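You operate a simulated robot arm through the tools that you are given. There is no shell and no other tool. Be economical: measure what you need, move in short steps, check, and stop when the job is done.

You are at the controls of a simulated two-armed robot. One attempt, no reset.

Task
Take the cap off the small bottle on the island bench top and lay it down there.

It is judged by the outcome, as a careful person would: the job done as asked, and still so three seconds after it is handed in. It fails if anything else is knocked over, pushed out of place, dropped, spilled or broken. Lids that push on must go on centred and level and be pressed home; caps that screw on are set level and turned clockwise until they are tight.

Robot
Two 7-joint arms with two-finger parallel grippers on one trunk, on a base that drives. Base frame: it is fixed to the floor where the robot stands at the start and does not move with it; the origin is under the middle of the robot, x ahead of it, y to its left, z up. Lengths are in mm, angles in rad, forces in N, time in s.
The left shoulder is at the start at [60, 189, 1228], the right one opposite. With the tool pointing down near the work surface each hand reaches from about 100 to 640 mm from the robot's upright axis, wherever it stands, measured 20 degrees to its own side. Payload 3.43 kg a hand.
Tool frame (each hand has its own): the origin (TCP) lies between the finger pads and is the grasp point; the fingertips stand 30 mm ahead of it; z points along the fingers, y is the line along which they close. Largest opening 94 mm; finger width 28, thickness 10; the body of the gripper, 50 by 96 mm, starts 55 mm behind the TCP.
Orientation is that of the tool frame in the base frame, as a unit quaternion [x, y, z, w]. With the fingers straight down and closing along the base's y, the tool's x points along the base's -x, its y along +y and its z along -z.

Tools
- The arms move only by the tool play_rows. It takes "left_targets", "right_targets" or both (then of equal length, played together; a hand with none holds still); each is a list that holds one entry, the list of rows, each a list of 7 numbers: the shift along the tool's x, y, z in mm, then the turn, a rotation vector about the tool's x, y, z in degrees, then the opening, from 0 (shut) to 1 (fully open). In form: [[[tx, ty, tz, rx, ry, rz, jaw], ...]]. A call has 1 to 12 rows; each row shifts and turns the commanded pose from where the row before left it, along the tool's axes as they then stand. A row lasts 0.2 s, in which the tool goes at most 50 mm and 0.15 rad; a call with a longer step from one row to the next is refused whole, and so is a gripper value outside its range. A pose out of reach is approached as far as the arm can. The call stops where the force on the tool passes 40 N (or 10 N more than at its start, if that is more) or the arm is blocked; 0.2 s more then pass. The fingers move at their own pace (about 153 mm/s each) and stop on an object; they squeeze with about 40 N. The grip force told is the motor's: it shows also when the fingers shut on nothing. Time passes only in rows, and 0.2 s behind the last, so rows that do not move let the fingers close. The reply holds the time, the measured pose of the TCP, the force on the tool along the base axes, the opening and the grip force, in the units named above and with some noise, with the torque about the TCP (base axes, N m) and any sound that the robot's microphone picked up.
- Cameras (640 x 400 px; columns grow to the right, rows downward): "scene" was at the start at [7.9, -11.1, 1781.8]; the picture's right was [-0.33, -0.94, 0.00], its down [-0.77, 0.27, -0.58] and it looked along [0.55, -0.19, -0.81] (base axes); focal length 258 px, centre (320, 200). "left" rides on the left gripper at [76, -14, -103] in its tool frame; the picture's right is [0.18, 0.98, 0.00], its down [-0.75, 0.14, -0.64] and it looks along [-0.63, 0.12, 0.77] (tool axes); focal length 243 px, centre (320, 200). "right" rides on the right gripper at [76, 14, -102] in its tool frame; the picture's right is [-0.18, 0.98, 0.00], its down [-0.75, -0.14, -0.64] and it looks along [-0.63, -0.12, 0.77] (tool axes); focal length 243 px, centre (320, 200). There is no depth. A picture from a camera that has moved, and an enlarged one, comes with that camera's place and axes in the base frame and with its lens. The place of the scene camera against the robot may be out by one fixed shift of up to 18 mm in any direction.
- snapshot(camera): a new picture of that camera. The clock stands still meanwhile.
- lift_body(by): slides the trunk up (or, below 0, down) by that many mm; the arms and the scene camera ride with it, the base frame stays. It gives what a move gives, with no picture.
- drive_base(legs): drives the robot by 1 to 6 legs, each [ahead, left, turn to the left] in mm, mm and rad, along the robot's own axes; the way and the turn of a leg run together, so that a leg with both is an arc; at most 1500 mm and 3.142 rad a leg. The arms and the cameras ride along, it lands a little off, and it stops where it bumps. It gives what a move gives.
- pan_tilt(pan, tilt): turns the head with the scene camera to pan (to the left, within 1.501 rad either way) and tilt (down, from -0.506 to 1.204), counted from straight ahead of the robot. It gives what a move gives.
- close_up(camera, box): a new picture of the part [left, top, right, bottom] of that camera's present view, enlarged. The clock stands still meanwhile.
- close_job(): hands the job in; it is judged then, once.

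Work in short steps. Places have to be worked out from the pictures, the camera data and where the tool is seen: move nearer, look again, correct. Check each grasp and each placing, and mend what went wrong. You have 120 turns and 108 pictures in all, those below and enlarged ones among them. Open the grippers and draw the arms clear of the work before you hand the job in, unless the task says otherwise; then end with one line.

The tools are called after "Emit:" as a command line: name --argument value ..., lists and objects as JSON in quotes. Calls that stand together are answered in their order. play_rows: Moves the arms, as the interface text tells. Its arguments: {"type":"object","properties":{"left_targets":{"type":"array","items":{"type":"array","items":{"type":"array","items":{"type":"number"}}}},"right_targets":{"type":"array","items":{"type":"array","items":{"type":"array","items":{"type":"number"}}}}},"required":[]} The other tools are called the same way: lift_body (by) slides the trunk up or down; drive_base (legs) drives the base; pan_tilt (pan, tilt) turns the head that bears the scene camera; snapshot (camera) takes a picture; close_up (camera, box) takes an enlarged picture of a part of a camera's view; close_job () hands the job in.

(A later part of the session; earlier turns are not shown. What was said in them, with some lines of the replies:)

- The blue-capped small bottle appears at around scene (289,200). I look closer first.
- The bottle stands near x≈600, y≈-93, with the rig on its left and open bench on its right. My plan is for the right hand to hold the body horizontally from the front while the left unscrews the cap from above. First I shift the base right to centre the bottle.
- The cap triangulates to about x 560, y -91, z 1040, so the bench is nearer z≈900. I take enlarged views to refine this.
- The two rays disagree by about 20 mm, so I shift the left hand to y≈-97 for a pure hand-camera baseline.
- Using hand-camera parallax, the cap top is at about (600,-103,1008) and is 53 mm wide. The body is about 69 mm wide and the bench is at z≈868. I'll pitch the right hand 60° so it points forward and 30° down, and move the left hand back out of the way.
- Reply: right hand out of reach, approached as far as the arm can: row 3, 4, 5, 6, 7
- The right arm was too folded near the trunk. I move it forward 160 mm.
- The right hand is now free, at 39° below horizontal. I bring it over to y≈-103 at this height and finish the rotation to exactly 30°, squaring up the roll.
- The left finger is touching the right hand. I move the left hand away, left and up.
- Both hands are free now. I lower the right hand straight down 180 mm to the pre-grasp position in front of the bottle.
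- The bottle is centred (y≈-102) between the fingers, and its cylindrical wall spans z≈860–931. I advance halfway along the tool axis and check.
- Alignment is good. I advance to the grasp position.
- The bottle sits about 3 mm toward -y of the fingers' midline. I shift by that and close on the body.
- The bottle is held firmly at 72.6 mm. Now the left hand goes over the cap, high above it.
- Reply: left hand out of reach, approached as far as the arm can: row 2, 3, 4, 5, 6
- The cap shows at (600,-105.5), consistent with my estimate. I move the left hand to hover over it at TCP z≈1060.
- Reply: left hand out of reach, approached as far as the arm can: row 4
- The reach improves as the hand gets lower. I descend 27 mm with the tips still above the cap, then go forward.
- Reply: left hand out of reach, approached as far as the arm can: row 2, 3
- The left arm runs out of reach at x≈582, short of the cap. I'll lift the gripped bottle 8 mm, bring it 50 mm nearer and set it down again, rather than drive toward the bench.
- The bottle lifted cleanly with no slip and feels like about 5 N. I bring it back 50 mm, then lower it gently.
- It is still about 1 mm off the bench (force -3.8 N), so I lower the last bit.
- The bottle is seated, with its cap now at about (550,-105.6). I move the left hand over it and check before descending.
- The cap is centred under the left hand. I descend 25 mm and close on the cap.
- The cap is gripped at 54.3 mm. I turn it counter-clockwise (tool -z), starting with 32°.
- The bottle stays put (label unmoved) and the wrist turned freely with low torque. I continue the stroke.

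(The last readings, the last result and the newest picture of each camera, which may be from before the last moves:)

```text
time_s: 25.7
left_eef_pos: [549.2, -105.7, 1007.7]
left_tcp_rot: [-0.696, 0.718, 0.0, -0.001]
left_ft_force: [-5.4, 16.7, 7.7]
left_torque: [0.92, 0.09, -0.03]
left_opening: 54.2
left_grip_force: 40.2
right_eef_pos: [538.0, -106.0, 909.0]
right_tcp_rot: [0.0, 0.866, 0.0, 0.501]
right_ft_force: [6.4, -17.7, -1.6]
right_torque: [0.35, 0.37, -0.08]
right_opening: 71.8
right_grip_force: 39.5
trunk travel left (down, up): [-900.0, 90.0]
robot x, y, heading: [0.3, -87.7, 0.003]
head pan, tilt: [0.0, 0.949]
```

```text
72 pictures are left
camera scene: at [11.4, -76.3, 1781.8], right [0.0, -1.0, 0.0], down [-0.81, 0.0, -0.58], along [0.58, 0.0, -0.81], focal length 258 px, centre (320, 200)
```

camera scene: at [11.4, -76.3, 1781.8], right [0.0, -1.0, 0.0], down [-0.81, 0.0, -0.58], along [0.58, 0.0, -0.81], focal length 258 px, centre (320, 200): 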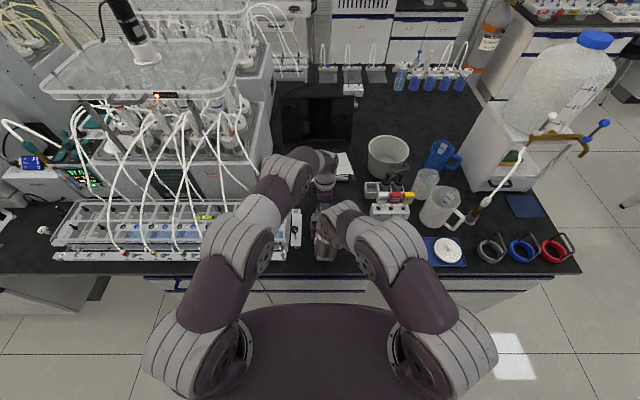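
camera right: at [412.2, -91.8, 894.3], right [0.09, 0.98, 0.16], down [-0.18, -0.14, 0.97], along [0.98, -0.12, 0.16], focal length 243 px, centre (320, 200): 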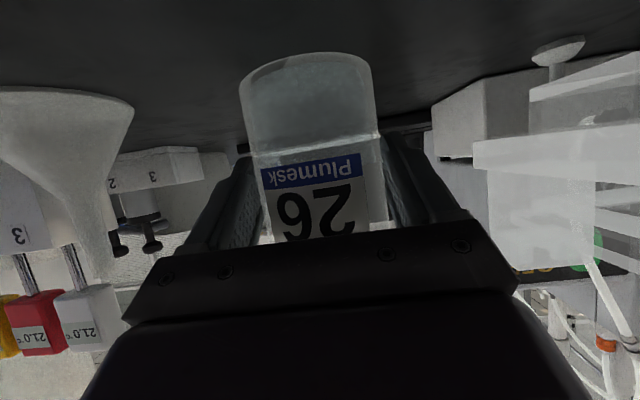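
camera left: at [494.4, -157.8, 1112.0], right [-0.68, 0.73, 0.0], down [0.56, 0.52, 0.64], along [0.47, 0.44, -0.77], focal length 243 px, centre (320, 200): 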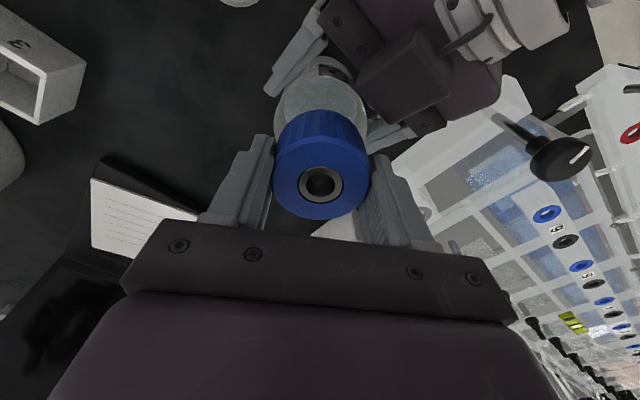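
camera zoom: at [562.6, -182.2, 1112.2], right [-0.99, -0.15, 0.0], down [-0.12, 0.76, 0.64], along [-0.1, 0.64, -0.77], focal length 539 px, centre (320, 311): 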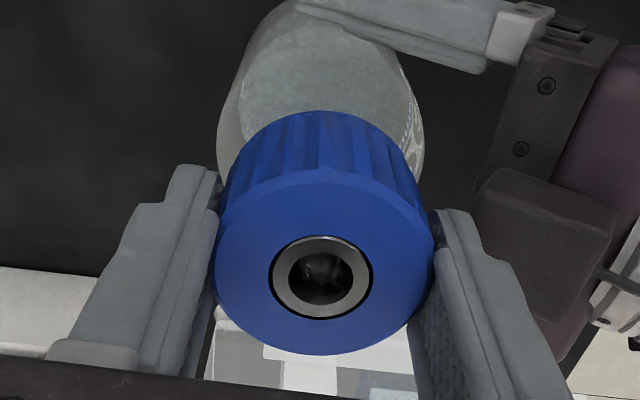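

That's 88° done, with some sideways load from eccentricity. I open, rotate back past zero by about 40°, and check the cap before regripping.

Emit:
play_rows --left_targets '[[[0, 0, 0, 0, 0, 0, 0.8], [0, 0, 0, 0, 0, 0, 0.8], [0, 0, 0, 0, 0, 8, 0.8], [0, 0, 0, 0, 0, 8, 0.8], [0, 0, 0, 0, 0, 8, 0.8], [0, 0, 0, 0, 0, 8, 0.8], [0, 0, 0, 0, 0, 8, 0.8], [0, 0, 0, 0, 0, 8, 0.8], [0, 0, 0, 0, 0, 8, 0.8], [0, 0, 0, 0, 0, 8, 0.8], [0, 0, 0, 0, 0, 8, 0.8], [0, 0, 0, 0, 0, 8, 0.8]]]'

Emit:
snapshot --camera "left"

```text
time_s: 28.3
left_eef_pos: [549.4, -105.9, 1009.0]
left_tcp_rot: [-0.069, 0.998, 0.0, 0.0]
left_ft_force: [-0.2, -0.5, 0.7]
left_torque: [0.01, 0.03, -0.04]
left_opening: 75.1
left_grip_force: 0.1
right_eef_pos: [540.1, -106.1, 909.3]
right_tcp_rot: [-0.001, 0.866, 0.002, 0.499]
right_ft_force: [-0.1, -1.3, 1.0]
right_torque: [-0.26, -0.02, 0.04]
right_opening: 72.1
right_grip_force: 39.3
trunk travel left (down, up): [-900.0, 90.0]
robot x, y, heading: [-4.1, -86.8, 0.002]
head pan, tilt: [0.0, 0.949]
```

```text
71 pictures are left
camera left: at [478.1, -130.6, 1112.4], right [-0.32, 0.95, 0.0], down [0.73, 0.24, 0.64], along [0.61, 0.2, -0.77], focal length 243 px, centre (320, 200)
```

left: 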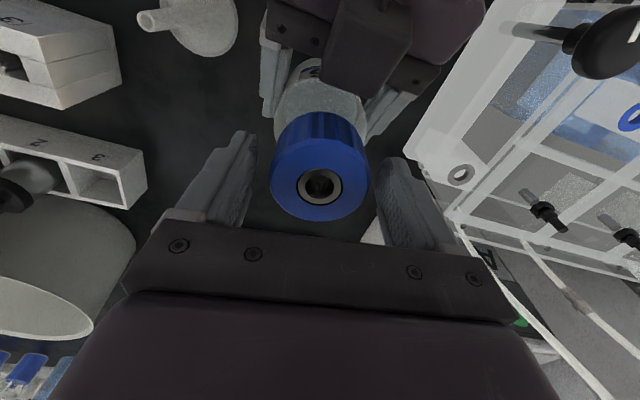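

The cap is still centred and appears about 1 mm higher, so it is unscrewing. I rotate back another 32°, correct the centre by 1.5 mm, and regrip.

Emit:
play_rows --left_targets '[[[1.5, 0, 0, 0, 0, 8, 0.8], [0, 0, 0, 0, 0, 8, 0.8], [0, 0, 0, 0, 0, 8, 0.8], [0, 0, 0, 0, 0, 8, 0.8], [0, 0, 0, 0, 0, 0, 0.4], [0, 0, 0, 0, 0, 0, 0.4], [0, 0, 0, 0, 0, 0, 0.4]]]'

Emit:
play_rows --left_targets '[[[0, 0, -0.1, 0, 0, -8, 0.4], [0, 0, -0.1, 0, 0, -8, 0.4], [0, 0, -0.1, 0, 0, -8, 0.4], [0, 0, -0.1, 0, 0, -8, 0.4], [0, 0, -0.1, 0, 0, -8, 0.4], [0, 0, -0.1, 0, 0, -8, 0.4], [0, 0, -0.1, 0, 0, -8, 0.4], [0, 0, -0.1, 0, 0, -8, 0.4], [0, 0, -0.1, 0, 0, -8, 0.4], [0, 0, -0.1, 0, 0, -8, 0.4], [0, 0, -0.1, 0, 0, -8, 0.4], [0, 0, -0.1, 0, 0, -8, 0.4]]]'

Emit:
snapshot --camera "right"

```text
time_s: 29.9
left_eef_pos: [548.6, -106.1, 1009.0]
left_tcp_rot: [0.207, 0.978, 0.0, 0.0]
left_ft_force: [3.5, 6.7, -0.6]
left_torque: [0.18, -0.09, 0.01]
left_opening: 53.7
left_grip_force: 40.0
right_eef_pos: [539.0, -105.6, 907.8]
right_tcp_rot: [0.0, 0.866, 0.0, 0.5]
right_ft_force: [-0.9, -7.0, 2.2]
right_torque: [0.2, -0.39, -0.04]
right_opening: 71.9
right_grip_force: 40.1
trunk travel left (down, up): [-900.0, 90.0]
robot x, y, heading: [0.6, -91.0, 0.002]
head pan, tilt: [0.0, 0.949]
```

```text
time_s: 32.5
left_eef_pos: [548.0, -106.6, 1011.0]
left_tcp_rot: [-0.589, 0.808, 0.0, 0.001]
left_ft_force: [13.6, -6.1, -2.3]
left_torque: [-0.32, -0.65, 0.01]
left_opening: 53.5
left_grip_force: 39.8
right_eef_pos: [537.9, -105.2, 908.1]
right_tcp_rot: [-0.001, 0.866, 0.001, 0.5]
right_ft_force: [-12.9, 4.8, 5.5]
right_torque: [-0.56, -0.74, 0.1]
right_opening: 71.6
right_grip_force: 39.9
trunk travel left (down, up): [-900.0, 90.0]
robot x, y, heading: [0.5, -89.7, -0.001]
head pan, tilt: [0.0, 0.949]
```

```text
70 pictures are left
camera right: at [412.0, -91.8, 894.1], right [0.09, 0.98, 0.16], down [-0.18, -0.14, 0.97], along [0.98, -0.12, 0.16], focal length 243 px, centre (320, 200)
```

right: 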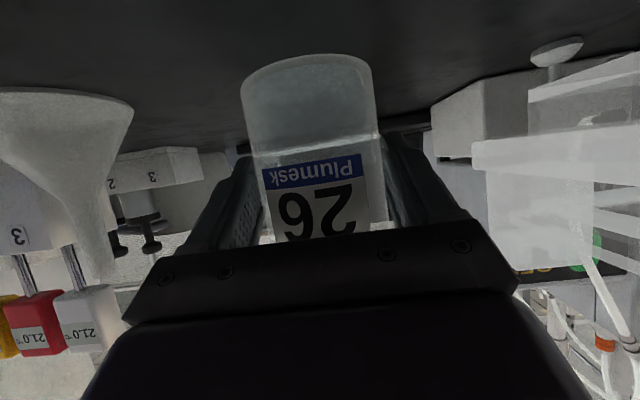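

Half a turn is done and the bottle is steady. Next stroke: open, go back 96°, regrip and turn again.

Emit:
play_rows --left_targets '[[[0, 0, 0, 0, 0, 0, 0.8], [0, 0, 0, 0, 0, 8, 0.8], [0, 0, 0, 0, 0, 8, 0.8], [0, 0, 0, 0, 0, 8, 0.8], [0, 0, 0, 0, 0, 8, 0.8], [0, 0, 0, 0, 0, 8, 0.8], [0, 0, 0, 0, 0, 8, 0.8], [0, 0, 0, 0, 0, 8, 0.8], [0, 0, 0, 0, 0, 8, 0.8], [0, 0, 0, 0, 0, 8, 0.8], [0, 0, 0, 0, 0, 8, 0.8], [-0.7, 0, 0, 0, 0, 8, 0.8]]]'

Emit:
snapshot --camera "left"

```text
time_s: 35.1
left_eef_pos: [549.7, -105.2, 1010.6]
left_tcp_rot: [0.14, 0.99, 0.0, 0.0]
left_ft_force: [0.1, -0.8, 0.1]
left_torque: [0.0, 0.02, -0.02]
left_opening: 75.3
left_grip_force: 0.1
right_eef_pos: [537.8, -104.8, 909.3]
right_tcp_rot: [0.0, 0.866, 0.0, 0.5]
right_ft_force: [0.0, 0.1, -3.4]
right_torque: [-0.07, 0.08, 0.03]
right_opening: 71.9
right_grip_force: 40.2
trunk travel left (down, up): [-900.0, 90.0]
robot x, y, heading: [-1.1, -87.3, 0.003]
head pan, tilt: [0.0, 0.949]
```

```text
69 pictures are left
camera left: at [473.8, -98.9, 1113.3], right [0.1, 1.0, 0.0], down [0.76, -0.07, 0.64], along [0.64, -0.06, -0.77], focal length 243 px, centre (320, 200)
```

left: 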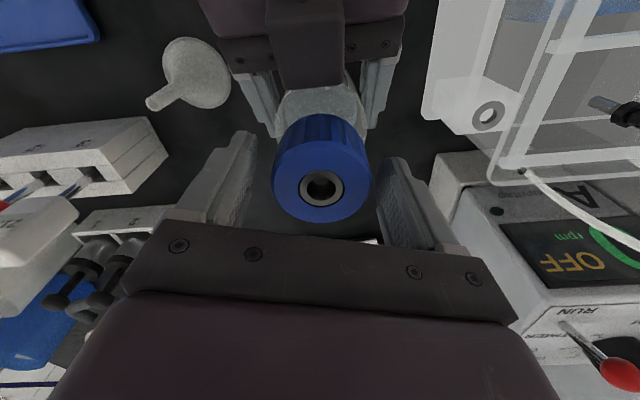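

The cap has risen along with the hand. I regrip and make the third stroke.

Emit:
play_rows --left_targets '[[[0, 0, 0, 0, 0, 8, 0.8], [0, 0, 0, 0, 0, 0, 0.4], [0, 0, 0, 0, 0, 0, 0.4], [0, 0, 0, 0, 0, 0, 0.4]]]'

Emit:
play_rows --left_targets '[[[0, 0, -0.1, 0, 0, -8, 0.4], [0, 0, -0.1, 0, 0, -8, 0.4], [0, 0, -0.1, 0, 0, -8, 0.4], [0, 0, -0.1, 0, 0, -8, 0.4], [0, 0, -0.1, 0, 0, -8, 0.4], [0, 0, -0.1, 0, 0, -8, 0.4], [0, 0, -0.1, 0, 0, -8, 0.4], [0, 0, -0.1, 0, 0, -8, 0.4], [0, 0, -0.1, 0, 0, -8, 0.4], [0, 0, -0.1, 0, 0, -8, 0.4], [0, 0, -0.1, 0, 0, -8, 0.4], [0, 0, -0.1, 0, 0, -8, 0.4]]]'

Emit:
close_up --camera "left" --box '[240, 60, 400, 240]'

```text
time_s: 36.1
left_eef_pos: [549.3, -106.5, 1010.4]
left_tcp_rot: [0.207, 0.978, 0.0, 0.0]
left_ft_force: [4.3, 6.4, -0.1]
left_torque: [0.18, -0.13, 0.0]
left_opening: 53.7
left_grip_force: 39.6
right_eef_pos: [538.0, -105.0, 908.0]
right_tcp_rot: [0.0, 0.866, 0.0, 0.5]
right_ft_force: [-3.7, -7.1, 0.7]
right_torque: [0.26, -0.29, -0.03]
right_opening: 71.6
right_grip_force: 40.6
trunk travel left (down, up): [-900.0, 90.0]
robot x, y, heading: [0.9, -88.4, 0.001]
head pan, tilt: [0.0, 0.949]
```

```text
time_s: 38.7
left_eef_pos: [549.0, -105.7, 1011.0]
left_tcp_rot: [-0.59, 0.808, 0.002, 0.0]
left_ft_force: [1.1, -0.1, 0.2]
left_torque: [-0.06, -0.05, -0.04]
left_opening: 53.9
left_grip_force: 39.7
right_eef_pos: [538.4, -104.8, 907.7]
right_tcp_rot: [0.0, 0.866, 0.001, 0.5]
right_ft_force: [-0.9, 0.4, -3.2]
right_torque: [-0.03, -0.05, 0.04]
right_opening: 71.6
right_grip_force: 40.4
trunk travel left (down, up): [-900.0, 90.0]
robot x, y, heading: [1.4, -89.8, 0.006]
head pan, tilt: [0.0, 0.949]
```

```text
2.22 times, centred on (320, 150) of left
camera zoom: at [541.3, -182.9, 1114.0], right [-0.99, 0.13, 0.0], down [0.1, 0.76, 0.64], along [0.08, 0.64, -0.77], focal length 539 px, centre (320, 311)
```

zoom: 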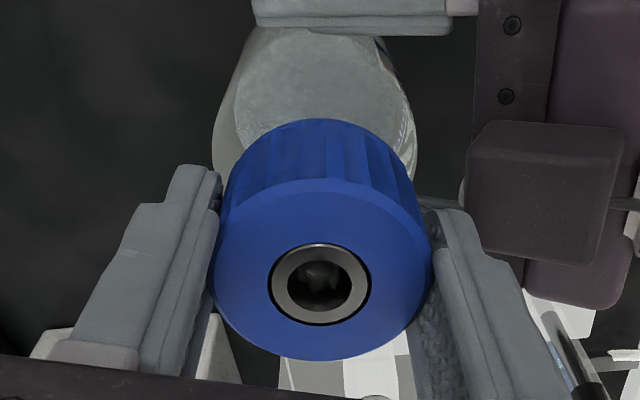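

The side forces dropped to near zero, so the thread may be free at about 280°. I test with a gentle 6 mm lift.

Emit:
play_rows --left_targets '[[[0, 0, -1.5, 0, 0, 0, 0.4], [0, 0, -1.5, 0, 0, 0, 0.4], [0, 0, -1.5, 0, 0, 0, 0.4], [0, 0, -1.5, 0, 0, 0, 0.4], [0, 0, 0, 0, 0, 0, 0.4]]]'

Emit:
snapshot --camera "left"

Emit:
snapshot --camera "right"

```text
time_s: 39.9
left_eef_pos: [549.2, -106.6, 1016.5]
left_tcp_rot: [-0.589, 0.808, 0.0, -0.001]
left_ft_force: [0.0, 0.0, -0.2]
left_torque: [0.03, -0.02, 0.0]
left_opening: 53.6
left_grip_force: 39.8
right_eef_pos: [538.3, -106.1, 907.4]
right_tcp_rot: [0.0, 0.866, 0.0, 0.499]
right_ft_force: [0.1, 0.4, -3.2]
right_torque: [-0.02, 0.05, 0.01]
right_opening: 71.6
right_grip_force: 40.1
trunk travel left (down, up): [-900.0, 90.0]
robot x, y, heading: [2.7, -89.0, 0.0]
head pan, tilt: [0.0, 0.949]
```

```text
67 pictures are left
camera left: at [541.1, -183.0, 1120.2], right [-0.99, 0.13, 0.0], down [0.1, 0.76, 0.64], along [0.08, 0.64, -0.77], focal length 243 px, centre (320, 200)
```

left: 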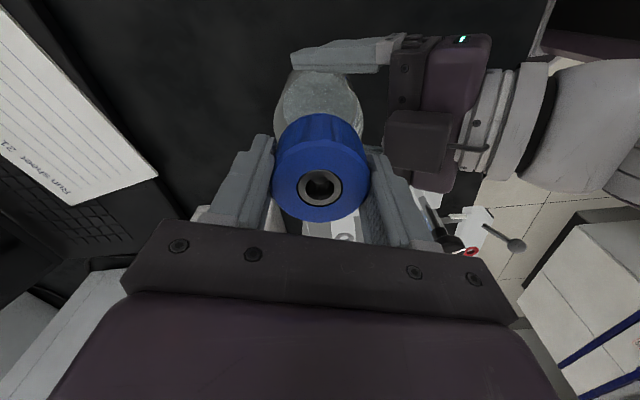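

```text
66 pictures are left
camera right: at [412.8, -91.8, 894.1], right [0.09, 0.98, 0.16], down [-0.18, -0.14, 0.97], along [0.98, -0.12, 0.16], focal length 243 px, centre (320, 200)
```

right: 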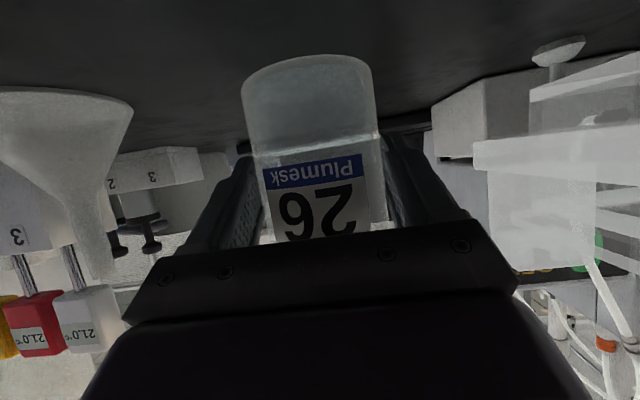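

The cap is free, with no load while lifting. I raise it well clear of the neck.

Emit:
play_rows --left_targets '[[[0, 0, -12, 0, 0, 0, 0.4], [0, 0, -12, 0, 0, 0, 0.4], [0, 0, -12, 0, 0, 0, 0.4], [0, 0, -12, 0, 0, 0, 0.4], [0, 0, 0, 0, 0, 0, 0.4]]]'

Emit:
snapshot --camera "left"

Emit:
close_up --camera "scene" --box '[240, 140, 400, 260]'

```text
time_s: 41.1
left_eef_pos: [549.2, -106.5, 1065.9]
left_tcp_rot: [-0.589, 0.808, 0.001, -0.001]
left_ft_force: [-0.1, -1.1, 0.2]
left_torque: [0.01, 0.01, 0.01]
left_opening: 54.0
left_grip_force: 39.7
right_eef_pos: [538.6, -105.1, 908.1]
right_tcp_rot: [0.0, 0.866, 0.001, 0.5]
right_ft_force: [-0.3, 0.6, -1.7]
right_torque: [-0.02, 0.07, 0.0]
right_opening: 71.4
right_grip_force: 40.0
trunk travel left (down, up): [-900.0, 90.0]
robot x, y, heading: [3.6, -92.1, -0.005]
head pan, tilt: [0.0, 0.949]
```

```text
65 pictures are left
camera left: at [541.2, -183.1, 1168.8], right [-0.99, 0.13, 0.0], down [0.1, 0.76, 0.64], along [0.08, 0.64, -0.77], focal length 243 px, centre (320, 200)
```

left: 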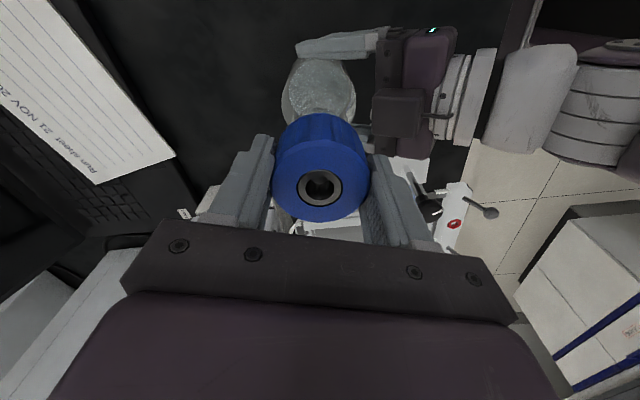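

```text
3.33 times, centred on (320, 200) of scene
camera zoom: at [12.5, -76.1, 1781.8], right [0.0, -1.0, 0.0], down [-0.81, 0.0, -0.58], along [0.58, 0.0, -0.81], focal length 860 px, centre (320, 200)
```

zoom: 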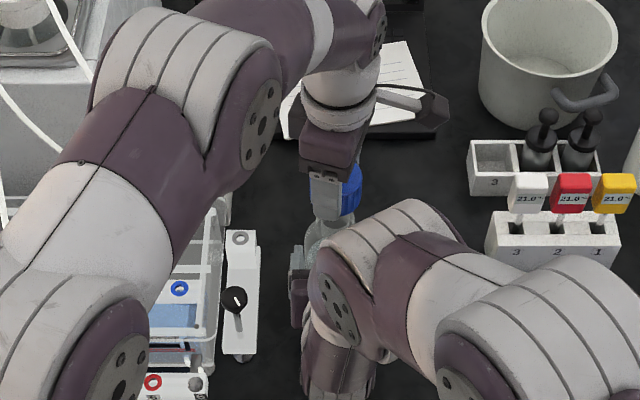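

The cap is off and clear. I lift the bottle slightly and return it 50 mm to its original spot, lowering gently.

Emit:
play_rows --right_targets '[[[-2.2, 0, -1.25, 0, 0, 0, 0.5], [-2.2, 0, -1.25, 0, 0, 0, 0.5], [-8.3, 0, 14.4, 0, 0, 0, 0.5], [-8.3, 0, 14.4, 0, 0, 0, 0.5], [-8.4, 0, 14.5, 0, 0, 0, 0.5], [0, 0, 0, 0, 0, 0, 0.5], [1.7, 0, 1, 0, 0, 0, 0.5], [1.3, 0, 0.8, 0, 0, 0, 0.5], [0, 0, 0, 0, 0, 0, 0.5]]]'

```text
time_s: 43.1
left_eef_pos: [549.4, -105.6, 1064.3]
left_tcp_rot: [-0.589, 0.808, -0.001, 0.0]
left_ft_force: [-0.5, 0.1, -0.6]
left_torque: [0.03, 0.01, 0.0]
left_opening: 53.9
left_grip_force: 39.9
right_eef_pos: [588.9, -105.2, 910.3]
right_tcp_rot: [0.0, 0.866, 0.001, 0.5]
right_ft_force: [-0.3, -0.7, -3.7]
right_torque: [-0.01, 0.04, 0.01]
right_opening: 71.7
right_grip_force: 40.3
trunk travel left (down, up): [-900.0, 90.0]
robot x, y, heading: [-0.6, -89.9, 0.003]
head pan, tilt: [0.0, 0.949]
```

The right hand still carries the weight (-3.7 N). I lower in 0.7 mm steps until contact.

Emit:
play_rows --right_targets '[[[0.6, 0, 0.35, 0, 0, 0, 0.5], [0.6, 0, 0.35, 0, 0, 0, 0.5], [0.6, 0, 0.35, 0, 0, 0, 0.5], [0, 0, 0, 0, 0, 0, 0.5]]]'

```text
time_s: 44.1
left_eef_pos: [549.8, -105.7, 1065.9]
left_tcp_rot: [-0.589, 0.808, 0.0, 0.0]
left_ft_force: [-0.4, -0.5, -0.2]
left_torque: [0.0, 0.02, -0.02]
left_opening: 53.8
left_grip_force: 40.1
right_eef_pos: [588.7, -105.6, 908.3]
right_tcp_rot: [-0.001, 0.866, 0.001, 0.501]
right_ft_force: [-0.3, -1.1, 1.9]
right_torque: [-0.12, 0.15, 0.01]
right_opening: 71.8
right_grip_force: 40.0
trunk travel left (down, up): [-900.0, 90.0]
robot x, y, heading: [-3.2, -93.0, -0.0]
head pan, tilt: [0.0, 0.949]
```

Contact is confirmed. I open the right hand and back straight out along the approach line.

Emit:
play_rows --right_targets '[[[0, 0, 0, 0, 0, 0, 0.85], [0, 0, 0, 0, 0, 0, 1], [0, 0, 0, 0, 0, 0, 1], [0, 0, -20, 0, 0, 0, 1], [0, 0, -40, 0, 0, 0, 1], [0, 0, -40, 0, 0, 0, 1], [0, 0, -40, 0, 0, 0, 1], [0, 0, 0, 0, 0, 0, 1]]]'

Emit:
snapshot --camera "right"

Emit:
snapshot --camera "scene"

```text
time_s: 45.9
left_eef_pos: [549.9, -105.9, 1064.3]
left_tcp_rot: [-0.588, 0.809, 0.0, 0.001]
left_ft_force: [-0.3, 0.5, -0.8]
left_torque: [0.0, -0.01, 0.01]
left_opening: 54.0
left_grip_force: 39.7
right_eef_pos: [468.8, -106.3, 976.1]
right_tcp_rot: [-0.002, 0.867, 0.002, 0.499]
right_ft_force: [0.8, 0.2, 0.1]
right_torque: [0.04, 0.02, -0.02]
right_opening: 94.0
right_grip_force: 0.1
trunk travel left (down, up): [-900.0, 90.0]
robot x, y, heading: [-0.6, -90.0, -0.008]
head pan, tilt: [0.0, 0.949]
```

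```text
63 pictures are left
camera right: at [342.2, -93.0, 962.6], right [0.09, 0.98, 0.16], down [-0.18, -0.14, 0.97], along [0.98, -0.12, 0.16], focal length 243 px, centre (320, 200)
```

right: 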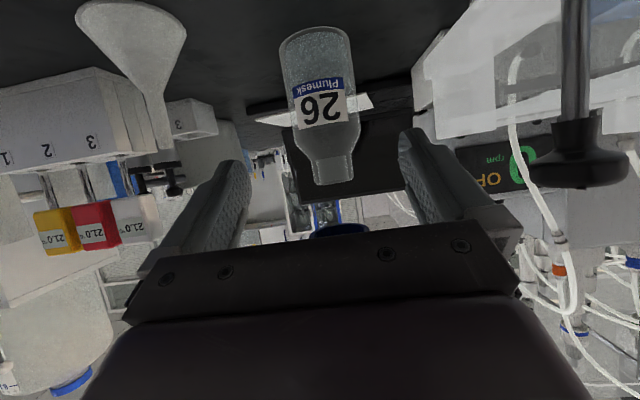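

```text
62 pictures are left
camera scene: at [12.9, -76.3, 1781.8], right [0.0, -1.0, 0.0], down [-0.81, 0.0, -0.58], along [0.58, 0.0, -0.81], focal length 258 px, centre (320, 200)
```

scene: 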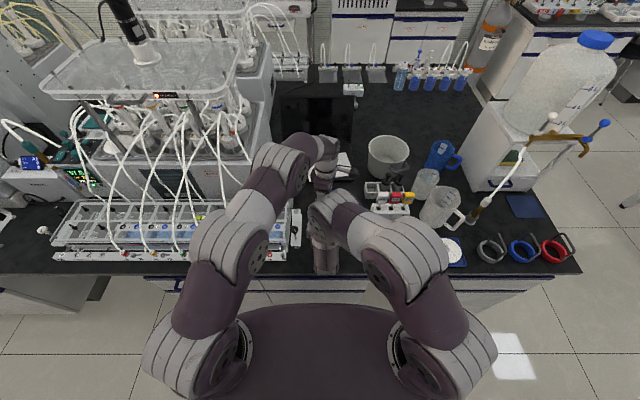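

The uncapped bottle stands upright. I withdraw the right hand: back 40, up 120, then right 140.

Emit:
play_rows --right_targets '[[[20, 0, -34.6, 0, 0, 0, 1], [-34.6, 0, -20, 0, 0, 0, 1], [-34.6, 0, -20, 0, 0, 0, 1], [-34.6, 0, -20, 0, 0, 0, 1], [0, -47, 0, 0, 0, 0, 1], [0, -47, 0, 0, 0, 0, 1], [0, -46, 0, 0, 0, 0, 1], [0, 0, 0, 0, 0, 0, 1]]]'

Emit:
snapshot --camera "scene"

Emit:
snapshot --camera "left"

```text
time_s: 47.7
left_eef_pos: [550.7, -105.2, 1064.1]
left_tcp_rot: [-0.589, 0.808, 0.0, 0.001]
left_ft_force: [0.4, 0.0, 0.1]
left_torque: [-0.03, 0.0, 0.01]
left_opening: 54.2
left_grip_force: 40.0
right_eef_pos: [427.7, -245.5, 1097.6]
right_tcp_rot: [-0.001, 0.866, 0.001, 0.499]
right_ft_force: [-0.7, 0.2, -0.2]
right_torque: [-0.02, 0.0, 0.0]
right_opening: 94.1
right_grip_force: 0.1
trunk travel left (down, up): [-900.0, 90.0]
robot x, y, heading: [2.2, -87.9, -0.002]
head pan, tilt: [0.0, 0.949]
```

```text
61 pictures are left
camera scene: at [12.5, -75.3, 1781.8], right [0.0, -1.0, 0.0], down [-0.81, 0.0, -0.58], along [0.58, 0.0, -0.81], focal length 258 px, centre (320, 200)
```

scene: 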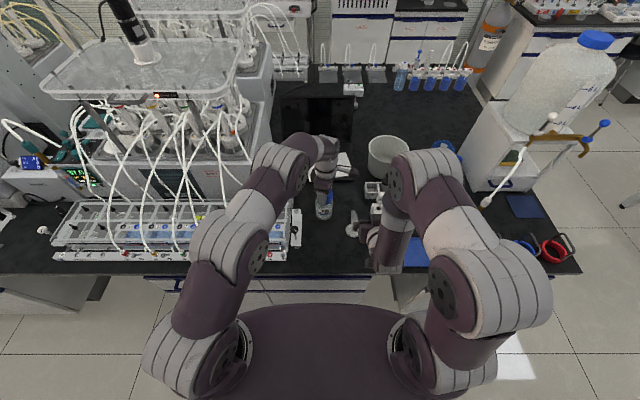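

```text
60 pictures are left
camera left: at [541.3, -182.5, 1168.8], right [-0.99, 0.13, 0.0], down [0.1, 0.76, 0.64], along [0.08, 0.64, -0.77], focal length 243 px, centre (320, 200)
```

left: 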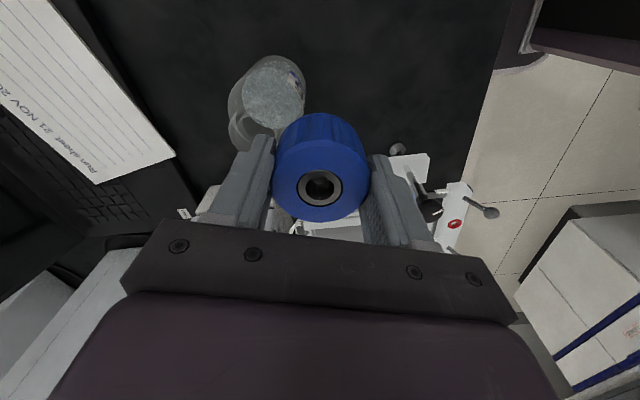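

The way is clear. I rotate the left hand back to yaw 0 and move it to x≈472, y≈-96, over open bench in front of the bottle.

Emit:
play_rows --left_targets '[[[0, 0, 0, 0, 0, 8, 0.4], [0, 0, 0, 0, 0, 8, 0.4], [0, 0, 0, 0, 0, 8, 0.4], [0, 0, 0, 0, 0, 8, 0.4], [0, 0, 0, 0, 0, 8, 0.4], [0, 0, 0, 0, 0, 8, 0.4], [0, 0, 0, 0, 0, 8, 0.4], [0, 0, 0, 0, 0, 8, 0.4], [0, 0, 0, 0, 0, 8, 0.4], [39, 5, 0, 0, 0, 0, 0.4], [39, 5, 0, 0, 0, 0, 0.4], [0, 0, 0, 0, 0, 0, 0.4]]]'

Emit:
snapshot --camera "left"

Emit:
snapshot --camera "scene"

```text
time_s: 50.3
left_eef_pos: [472.0, -96.7, 1063.9]
left_tcp_rot: [0.0, 1.0, 0.0, -0.001]
left_ft_force: [0.0, -0.8, -0.3]
left_torque: [0.02, 0.01, -0.03]
left_opening: 53.7
left_grip_force: 40.3
right_eef_pos: [428.3, -245.6, 1097.0]
right_tcp_rot: [-0.001, 0.867, 0.002, 0.499]
right_ft_force: [0.6, -0.1, -0.7]
right_torque: [0.04, -0.01, 0.0]
right_opening: 94.0
right_grip_force: 0.1
trunk travel left (down, up): [-900.0, 90.0]
robot x, y, heading: [0.9, -90.7, 0.005]
head pan, tilt: [0.0, 0.949]
```

```text
59 pictures are left
camera left: at [397.7, -110.2, 1168.0], right [-0.18, 0.98, 0.0], down [0.75, 0.14, 0.64], along [0.63, 0.12, -0.77], focal length 243 px, centre (320, 200)
```

left: 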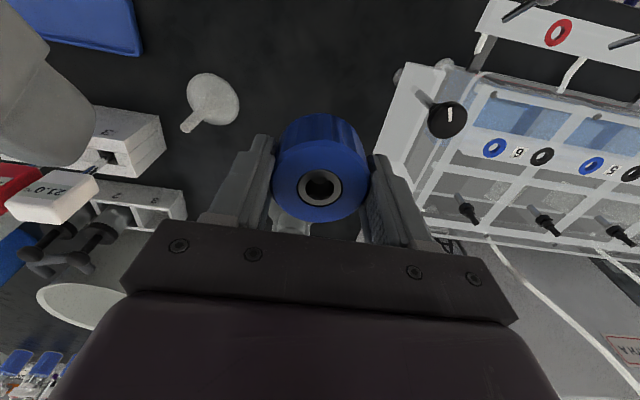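

```text
58 pictures are left
camera scene: at [13.9, -76.4, 1781.7], right [0.0, -1.0, 0.0], down [-0.81, 0.0, -0.58], along [0.58, 0.0, -0.81], focal length 258 px, centre (320, 200)
```

scene: 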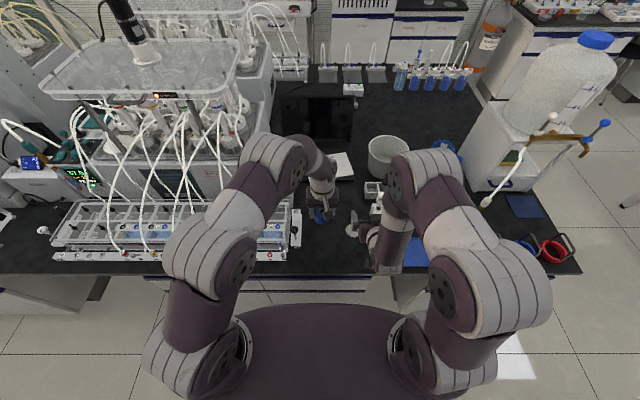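

The drop zone at (472,-96) is clear: funnel 100 mm away, rig more than 40 mm. I descend to TCP z≈920 first.

Emit:
play_rows --left_targets '[[[0, 0, 36, 0, 0, 0, 0.4], [0, 0, 36, 0, 0, 0, 0.4], [0, 0, 36, 0, 0, 0, 0.4], [0, 0, 36, 0, 0, 0, 0.4], [0, 0, 0, 0, 0, 0, 0.4]]]'

Emit:
snapshot --camera "left"

Emit:
snapshot --camera "scene"

```text
time_s: 51.5
left_eef_pos: [471.8, -97.0, 921.0]
left_tcp_rot: [-0.001, 1.0, -0.001, 0.0]
left_ft_force: [0.1, 0.4, 0.2]
left_torque: [-0.03, 0.02, 0.02]
left_opening: 53.8
left_grip_force: 40.3
right_eef_pos: [426.8, -244.7, 1099.1]
right_tcp_rot: [-0.001, 0.866, 0.001, 0.5]
right_ft_force: [0.3, 0.3, -0.5]
right_torque: [0.04, 0.0, -0.05]
right_opening: 94.0
right_grip_force: 0.1
trunk travel left (down, up): [-900.0, 90.0]
robot x, y, heading: [0.4, -85.5, -0.0]
head pan, tilt: [0.0, 0.949]
```

```text
57 pictures are left
camera left: at [396.5, -111.1, 1023.7], right [-0.19, 0.98, 0.0], down [0.75, 0.14, 0.64], along [0.63, 0.12, -0.77], focal length 243 px, centre (320, 200)
```

left: 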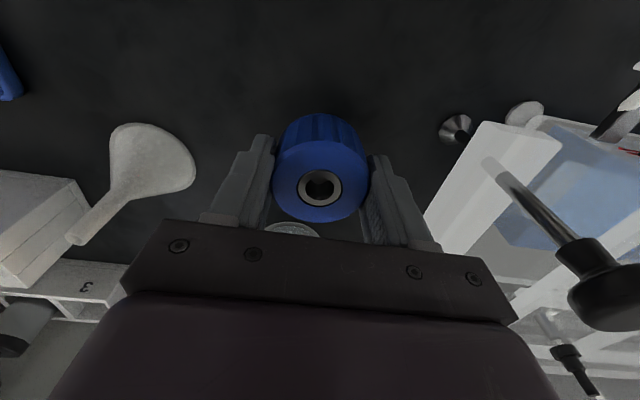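

```text
56 pictures are left
camera scene: at [11.9, -76.2, 1781.8], right [0.0, -1.0, 0.0], down [-0.81, 0.0, -0.58], along [0.58, 0.0, -0.81], focal length 258 px, centre (320, 200)
```

scene: 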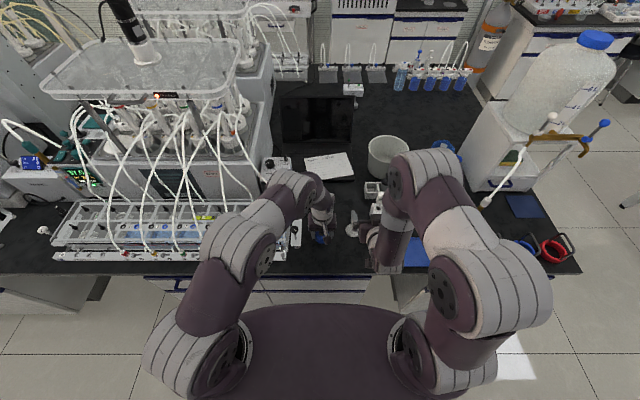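

Clear so far. I now descend in 2 mm steps and watch the force.

Emit:
play_rows --left_targets '[[[0, 0, 3, 0, 0, 0, 0.4], [0, 0, 3, 0, 0, 0, 0.4], [0, 0, 3, 0, 0, 0, 0.4], [0, 0, 2, 0, 0, 0, 0.4], [0, 0, 2, 0, 0, 0, 0.4], [0, 0, 2, 0, 0, 0, 0.4], [0, 0, 0, 0, 0, 0, 0.4]]]'

```text
time_s: 53.1
left_eef_pos: [471.6, -96.3, 905.9]
left_tcp_rot: [-0.001, 1.0, 0.0, 0.0]
left_ft_force: [-0.3, -0.6, 0.7]
left_torque: [0.04, -0.01, -0.02]
left_opening: 53.7
left_grip_force: 40.0
right_eef_pos: [427.1, -244.9, 1098.3]
right_tcp_rot: [-0.001, 0.866, 0.002, 0.5]
right_ft_force: [-0.4, 0.1, -0.4]
right_torque: [-0.02, 0.01, -0.01]
right_opening: 94.1
right_grip_force: 0.1
trunk travel left (down, up): [-900.0, 90.0]
robot x, y, heading: [-0.4, -92.1, -0.0]
head pan, tilt: [0.0, 0.949]
```

Emit:
play_rows --left_targets '[[[0, 0, 1.5, 0, 0, 0, 0.4], [0, 0, 1.5, 0, 0, 0, 0.4], [0, 0, 1.5, 0, 0, 0, 0.4], [0, 0, 1.5, 0, 0, 0, 0.4], [0, 0, 0, 0, 0, 0, 0.4]]]'

Emit:
close_up --camera "scene" --box '[270, 190, 370, 265]'

```text
time_s: 54.3
left_eef_pos: [470.4, -95.6, 899.7]
left_tcp_rot: [-0.001, 1.0, -0.001, 0.0]
left_ft_force: [-0.5, 0.0, -0.2]
left_torque: [-0.02, -0.02, -0.02]
left_opening: 53.9
left_grip_force: 39.5
right_eef_pos: [429.6, -245.4, 1098.3]
right_tcp_rot: [-0.001, 0.866, 0.002, 0.5]
right_ft_force: [0.9, 0.1, -0.4]
right_torque: [0.01, 0.01, 0.0]
right_opening: 94.1
right_grip_force: 0.0
trunk travel left (down, up): [-900.0, 90.0]
robot x, y, heading: [-2.0, -86.3, 0.001]
head pan, tilt: [0.0, 0.949]
```

```text
5.33 times, centred on (320, 228) of scene
camera zoom: at [12.2, -76.2, 1781.8], right [0.0, -1.0, 0.0], down [-0.81, 0.0, -0.58], along [0.58, 0.0, -0.81], focal length 1376 px, centre (320, 53)
```

zoom: 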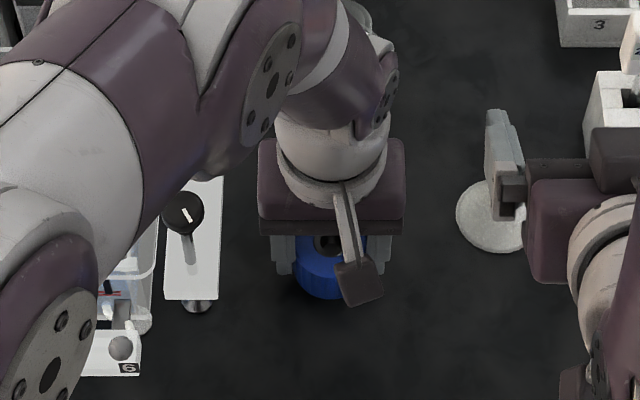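

There is no contact yet, so I continue in 1 mm steps.

Emit:
play_rows --left_targets '[[[0, 0, 1, 0, 0, 0, 0.4], [0, 0, 1, 0, 0, 0, 0.4], [0, 0, 1, 0, 0, 0, 0.4], [0, 0, 0, 0, 0, 0, 0.4]]]'

```text
time_s: 55.3
left_eef_pos: [470.9, -96.3, 896.5]
left_tcp_rot: [-0.001, 1.0, 0.0, 0.0]
left_ft_force: [-0.5, -0.6, -0.3]
left_torque: [-0.02, 0.01, 0.01]
left_opening: 53.7
left_grip_force: 39.9
right_eef_pos: [427.9, -245.0, 1098.0]
right_tcp_rot: [-0.001, 0.866, 0.001, 0.5]
right_ft_force: [0.1, 0.5, -0.4]
right_torque: [0.02, 0.03, 0.0]
right_opening: 94.1
right_grip_force: 0.0
trunk travel left (down, up): [-900.0, 90.0]
robot x, y, heading: [-0.9, -87.7, 0.006]
head pan, tilt: [0.0, 0.949]
```

Emit:
play_rows --left_targets '[[[0, 0, 1, 0, 0, 0, 0.4], [0, 0, 1, 0, 0, 0, 0.4], [0, 0, 0, 0, 0, 0, 0.4]]]'

Emit:
snapshot --camera "left"

```text
time_s: 56.1
left_eef_pos: [470.8, -95.4, 893.6]
left_tcp_rot: [-0.001, 1.0, 0.0, 0.0]
left_ft_force: [-0.2, 0.3, 0.3]
left_torque: [-0.01, 0.03, 0.01]
left_opening: 53.6
left_grip_force: 40.4
right_eef_pos: [427.8, -245.3, 1098.7]
right_tcp_rot: [-0.001, 0.866, 0.001, 0.5]
right_ft_force: [-0.3, -0.2, 0.3]
right_torque: [-0.01, -0.01, 0.03]
right_opening: 94.0
right_grip_force: 0.1
trunk travel left (down, up): [-900.0, 90.0]
robot x, y, heading: [0.7, -89.1, 0.001]
head pan, tilt: [0.0, 0.949]
```

```text
54 pictures are left
camera left: at [396.4, -110.6, 998.6], right [-0.19, 0.98, 0.0], down [0.75, 0.14, 0.64], along [0.63, 0.12, -0.77], focal length 243 px, centre (320, 200)
```

left: 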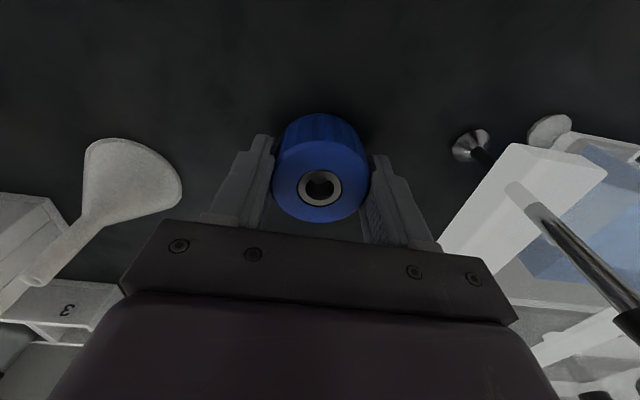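

Emit:
play_rows --left_targets '[[[0, 0, 1, 0, 0, 0, 0.4], [0, 0, 1, 0, 0, 0, 0.4], [0, 0, 1, 0, 0, 0, 0.4], [0, 0, 0, 0, 0, 0, 0.4]]]'

Emit:
close_up --camera "left" --box '[230, 80, 410, 230]'

```text
time_s: 57.1
left_eef_pos: [470.9, -95.7, 890.8]
left_tcp_rot: [-0.001, 1.0, 0.0, 0.0]
left_ft_force: [0.4, 0.6, 0.1]
left_torque: [0.03, -0.01, 0.0]
left_opening: 53.6
left_grip_force: 39.8
right_eef_pos: [428.5, -244.4, 1097.9]
right_tcp_rot: [0.0, 0.866, 0.001, 0.5]
right_ft_force: [0.9, 0.6, 0.6]
right_torque: [-0.02, -0.01, -0.03]
right_opening: 94.1
right_grip_force: 0.1
trunk travel left (down, up): [-900.0, 90.0]
robot x, y, heading: [-1.2, -91.5, -0.002]
head pan, tilt: [0.0, 0.949]
```

```text
2.67 times, centred on (320, 155) of left
camera zoom: at [396.5, -110.9, 995.6], right [-0.19, 0.98, 0.0], down [0.75, 0.14, 0.64], along [0.63, 0.12, -0.77], focal length 647 px, centre (320, 320)
```

zoom: 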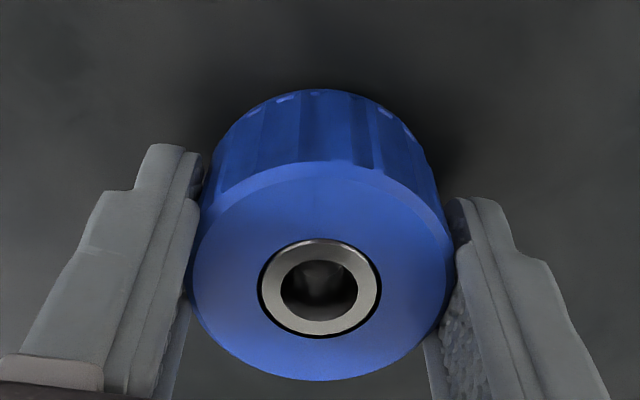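

A contact shadow is forming under the cap. I continue down.

Emit:
play_rows --left_targets '[[[0, 0, 1, 0, 0, 0, 0.4], [0, 0, 1, 0, 0, 0, 0.4], [0, 0, 0, 0, 0, 0, 0.4]]]'

```text
time_s: 57.9
left_eef_pos: [472.2, -95.9, 890.1]
left_tcp_rot: [0.0, 1.0, 0.0, 0.0]
left_ft_force: [-0.5, -1.0, -0.6]
left_torque: [0.02, -0.03, 0.01]
left_opening: 53.8
left_grip_force: 40.0
right_eef_pos: [428.4, -244.4, 1098.6]
right_tcp_rot: [-0.001, 0.866, 0.002, 0.5]
right_ft_force: [-0.9, -0.2, -0.2]
right_torque: [0.01, -0.03, -0.02]
right_opening: 94.4
right_grip_force: 0.2
trunk travel left (down, up): [-900.0, 90.0]
robot x, y, heading: [3.8, -89.7, 0.001]
head pan, tilt: [0.0, 0.949]
```

Emit:
play_rows --left_targets '[[[0, 0, 1, 0, 0, 0, 0.4], [0, 0, 1, 0, 0, 0, 0.4], [0, 0, 0, 0, 0, 0, 0.4]]]'

```text
time_s: 58.7
left_eef_pos: [471.2, -96.4, 888.0]
left_tcp_rot: [-0.001, 1.0, 0.0, -0.001]
left_ft_force: [1.0, -0.8, -0.1]
left_torque: [-0.01, -0.03, 0.01]
left_opening: 53.9
left_grip_force: 40.0
right_eef_pos: [428.7, -245.4, 1098.3]
right_tcp_rot: [-0.001, 0.866, 0.001, 0.5]
right_ft_force: [0.5, -0.6, -0.7]
right_torque: [0.02, 0.04, -0.01]
right_opening: 94.0
right_grip_force: 0.0
trunk travel left (down, up): [-900.0, 90.0]
robot x, y, heading: [0.7, -88.0, -0.002]
head pan, tilt: [0.0, 0.949]
```

Emit:
play_rows --left_targets '[[[0, 0, 1, 0, 0, 0, 0.4], [0, 0, 1, 0, 0, 0, 0.4], [0, 0, 0, 0, 0, 0, 0.4]]]'

Emit:
close_up --camera "left" --box '[230, 80, 410, 230]'

```text
time_s: 59.5
left_eef_pos: [470.7, -96.7, 886.3]
left_tcp_rot: [-0.001, 1.0, 0.0, 0.001]
left_ft_force: [0.9, 2.1, 9.3]
left_torque: [0.08, 0.28, -0.02]
left_opening: 53.8
left_grip_force: 39.7
right_eef_pos: [428.8, -244.8, 1099.4]
right_tcp_rot: [0.0, 0.866, 0.0, 0.5]
right_ft_force: [-0.4, -0.4, 0.4]
right_torque: [0.0, 0.0, 0.0]
right_opening: 94.0
right_grip_force: 0.0
trunk travel left (down, up): [-900.0, 90.0]
robot x, y, heading: [-3.6, -89.0, 0.002]
head pan, tilt: [0.0, 0.949]
```

```text
2.67 times, centred on (320, 155) of left
camera zoom: at [395.9, -110.7, 990.4], right [-0.19, 0.98, 0.0], down [0.75, 0.14, 0.64], along [0.63, 0.12, -0.77], focal length 647 px, centre (320, 320)
```

zoom: 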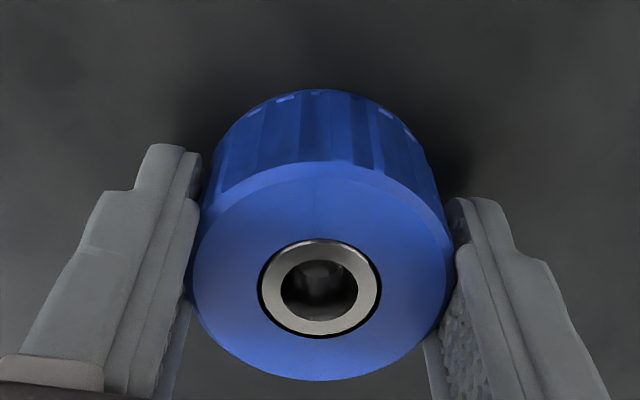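

Contact: 9 N upward at TCP z≈886. I open the jaws to release the cap and rise straight up.

Emit:
play_rows --left_targets '[[[0, 0, -0.5, 0, 0, 0, 0.4], [0, 0, 0, 0, 0, 0, 0.65], [0, 0, 0, 0, 0, 0, 0.9], [0, 0, 0, 0, 0, 0, 0.9], [0, 0, -20, 0, 0, 0, 0.9], [0, 0, -40, 0, 0, 0, 0.9], [0, 0, -40, 0, 0, 0, 0.9], [0, 0, -40, 0, 0, 0, 0.9], [0, 0, 0, 0, 0, 0, 0.9]]]'

Emit:
snapshot --camera "left"

```text
time_s: 61.5
left_eef_pos: [472.7, -95.9, 1026.0]
left_tcp_rot: [-0.001, 1.0, 0.0, 0.0]
left_ft_force: [1.1, 0.3, 0.1]
left_torque: [-0.01, 0.0, 0.04]
left_opening: 84.4
left_grip_force: 0.1
right_eef_pos: [427.9, -244.0, 1098.2]
right_tcp_rot: [-0.001, 0.866, 0.001, 0.501]
right_ft_force: [-0.1, 0.0, 0.1]
right_torque: [0.01, 0.01, -0.02]
right_opening: 93.9
right_grip_force: 0.1
trunk travel left (down, up): [-900.0, 90.0]
robot x, y, heading: [-3.1, -92.0, 0.003]
head pan, tilt: [0.0, 0.949]
```

```text
51 pictures are left
camera left: at [396.7, -111.3, 1130.5], right [-0.19, 0.98, 0.0], down [0.75, 0.14, 0.64], along [0.63, 0.12, -0.77], focal length 243 px, centre (320, 200)
```

left: 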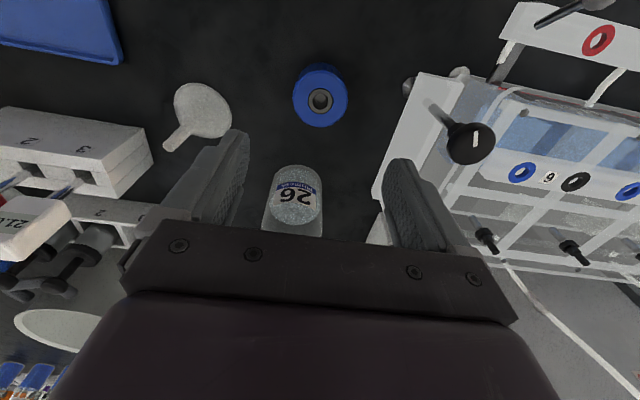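

The cap lies flat on the bench and the bottle stands upright. I draw the left hand up and away and check the scene.

Emit:
play_rows --left_targets '[[[0, 0, -40, 0, 0, 0, 1], [0, 0, -40, 0, 0, 0, 1], [0, 0, -40, 0, 0, 0, 1], [30, 30, 0, 0, 0, 0, 1], [30, 30, 0, 0, 0, 0, 1], [0, 40, 0, 0, 0, 0, 1], [0, 40, 0, 0, 0, 0, 1], [0, 0, 0, 0, 0, 0, 1]]]'

Emit:
close_up --camera "scene" --box '[200, 130, 440, 280]'

```text
time_s: 63.3
left_eef_pos: [410.4, 43.4, 1147.9]
left_tcp_rot: [0.0, 1.0, 0.0, 0.0]
left_ft_force: [0.1, 0.1, -0.2]
left_torque: [-0.03, -0.01, -0.01]
left_opening: 94.1
left_grip_force: 0.2
right_eef_pos: [427.9, -245.8, 1098.7]
right_tcp_rot: [0.0, 0.866, 0.001, 0.5]
right_ft_force: [-0.6, -0.9, -0.6]
right_torque: [0.03, -0.01, 0.0]
right_opening: 93.9
right_grip_force: 0.0
trunk travel left (down, up): [-900.0, 90.0]
robot x, y, heading: [2.3, -91.0, 0.002]
head pan, tilt: [0.0, 0.949]
```

```text
2.67 times, centred on (320, 205) of scene
camera zoom: at [11.5, -77.2, 1781.8], right [0.0, -1.0, 0.0], down [-0.81, 0.0, -0.58], along [0.58, 0.0, -0.81], focal length 688 px, centre (320, 187)
```

zoom: 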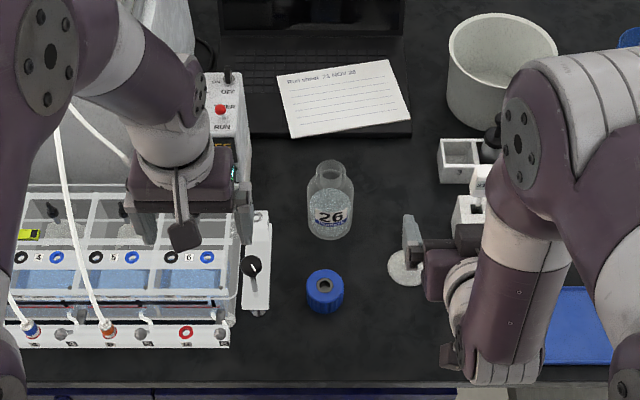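

The bottle stands open and upright at its place, the cap lies flat on the bench, nothing else was disturbed, and both hands are clear and open. I hand the job in.

Emit:
close_job

```text
The job is handed in.
```

The cap is unscrewed and lying flat on the island bench top, about 125 mm in front of the bottle. The open bottle stands upright where it was: I lifted it 50 mm nearer to reach the cap, then put it back.
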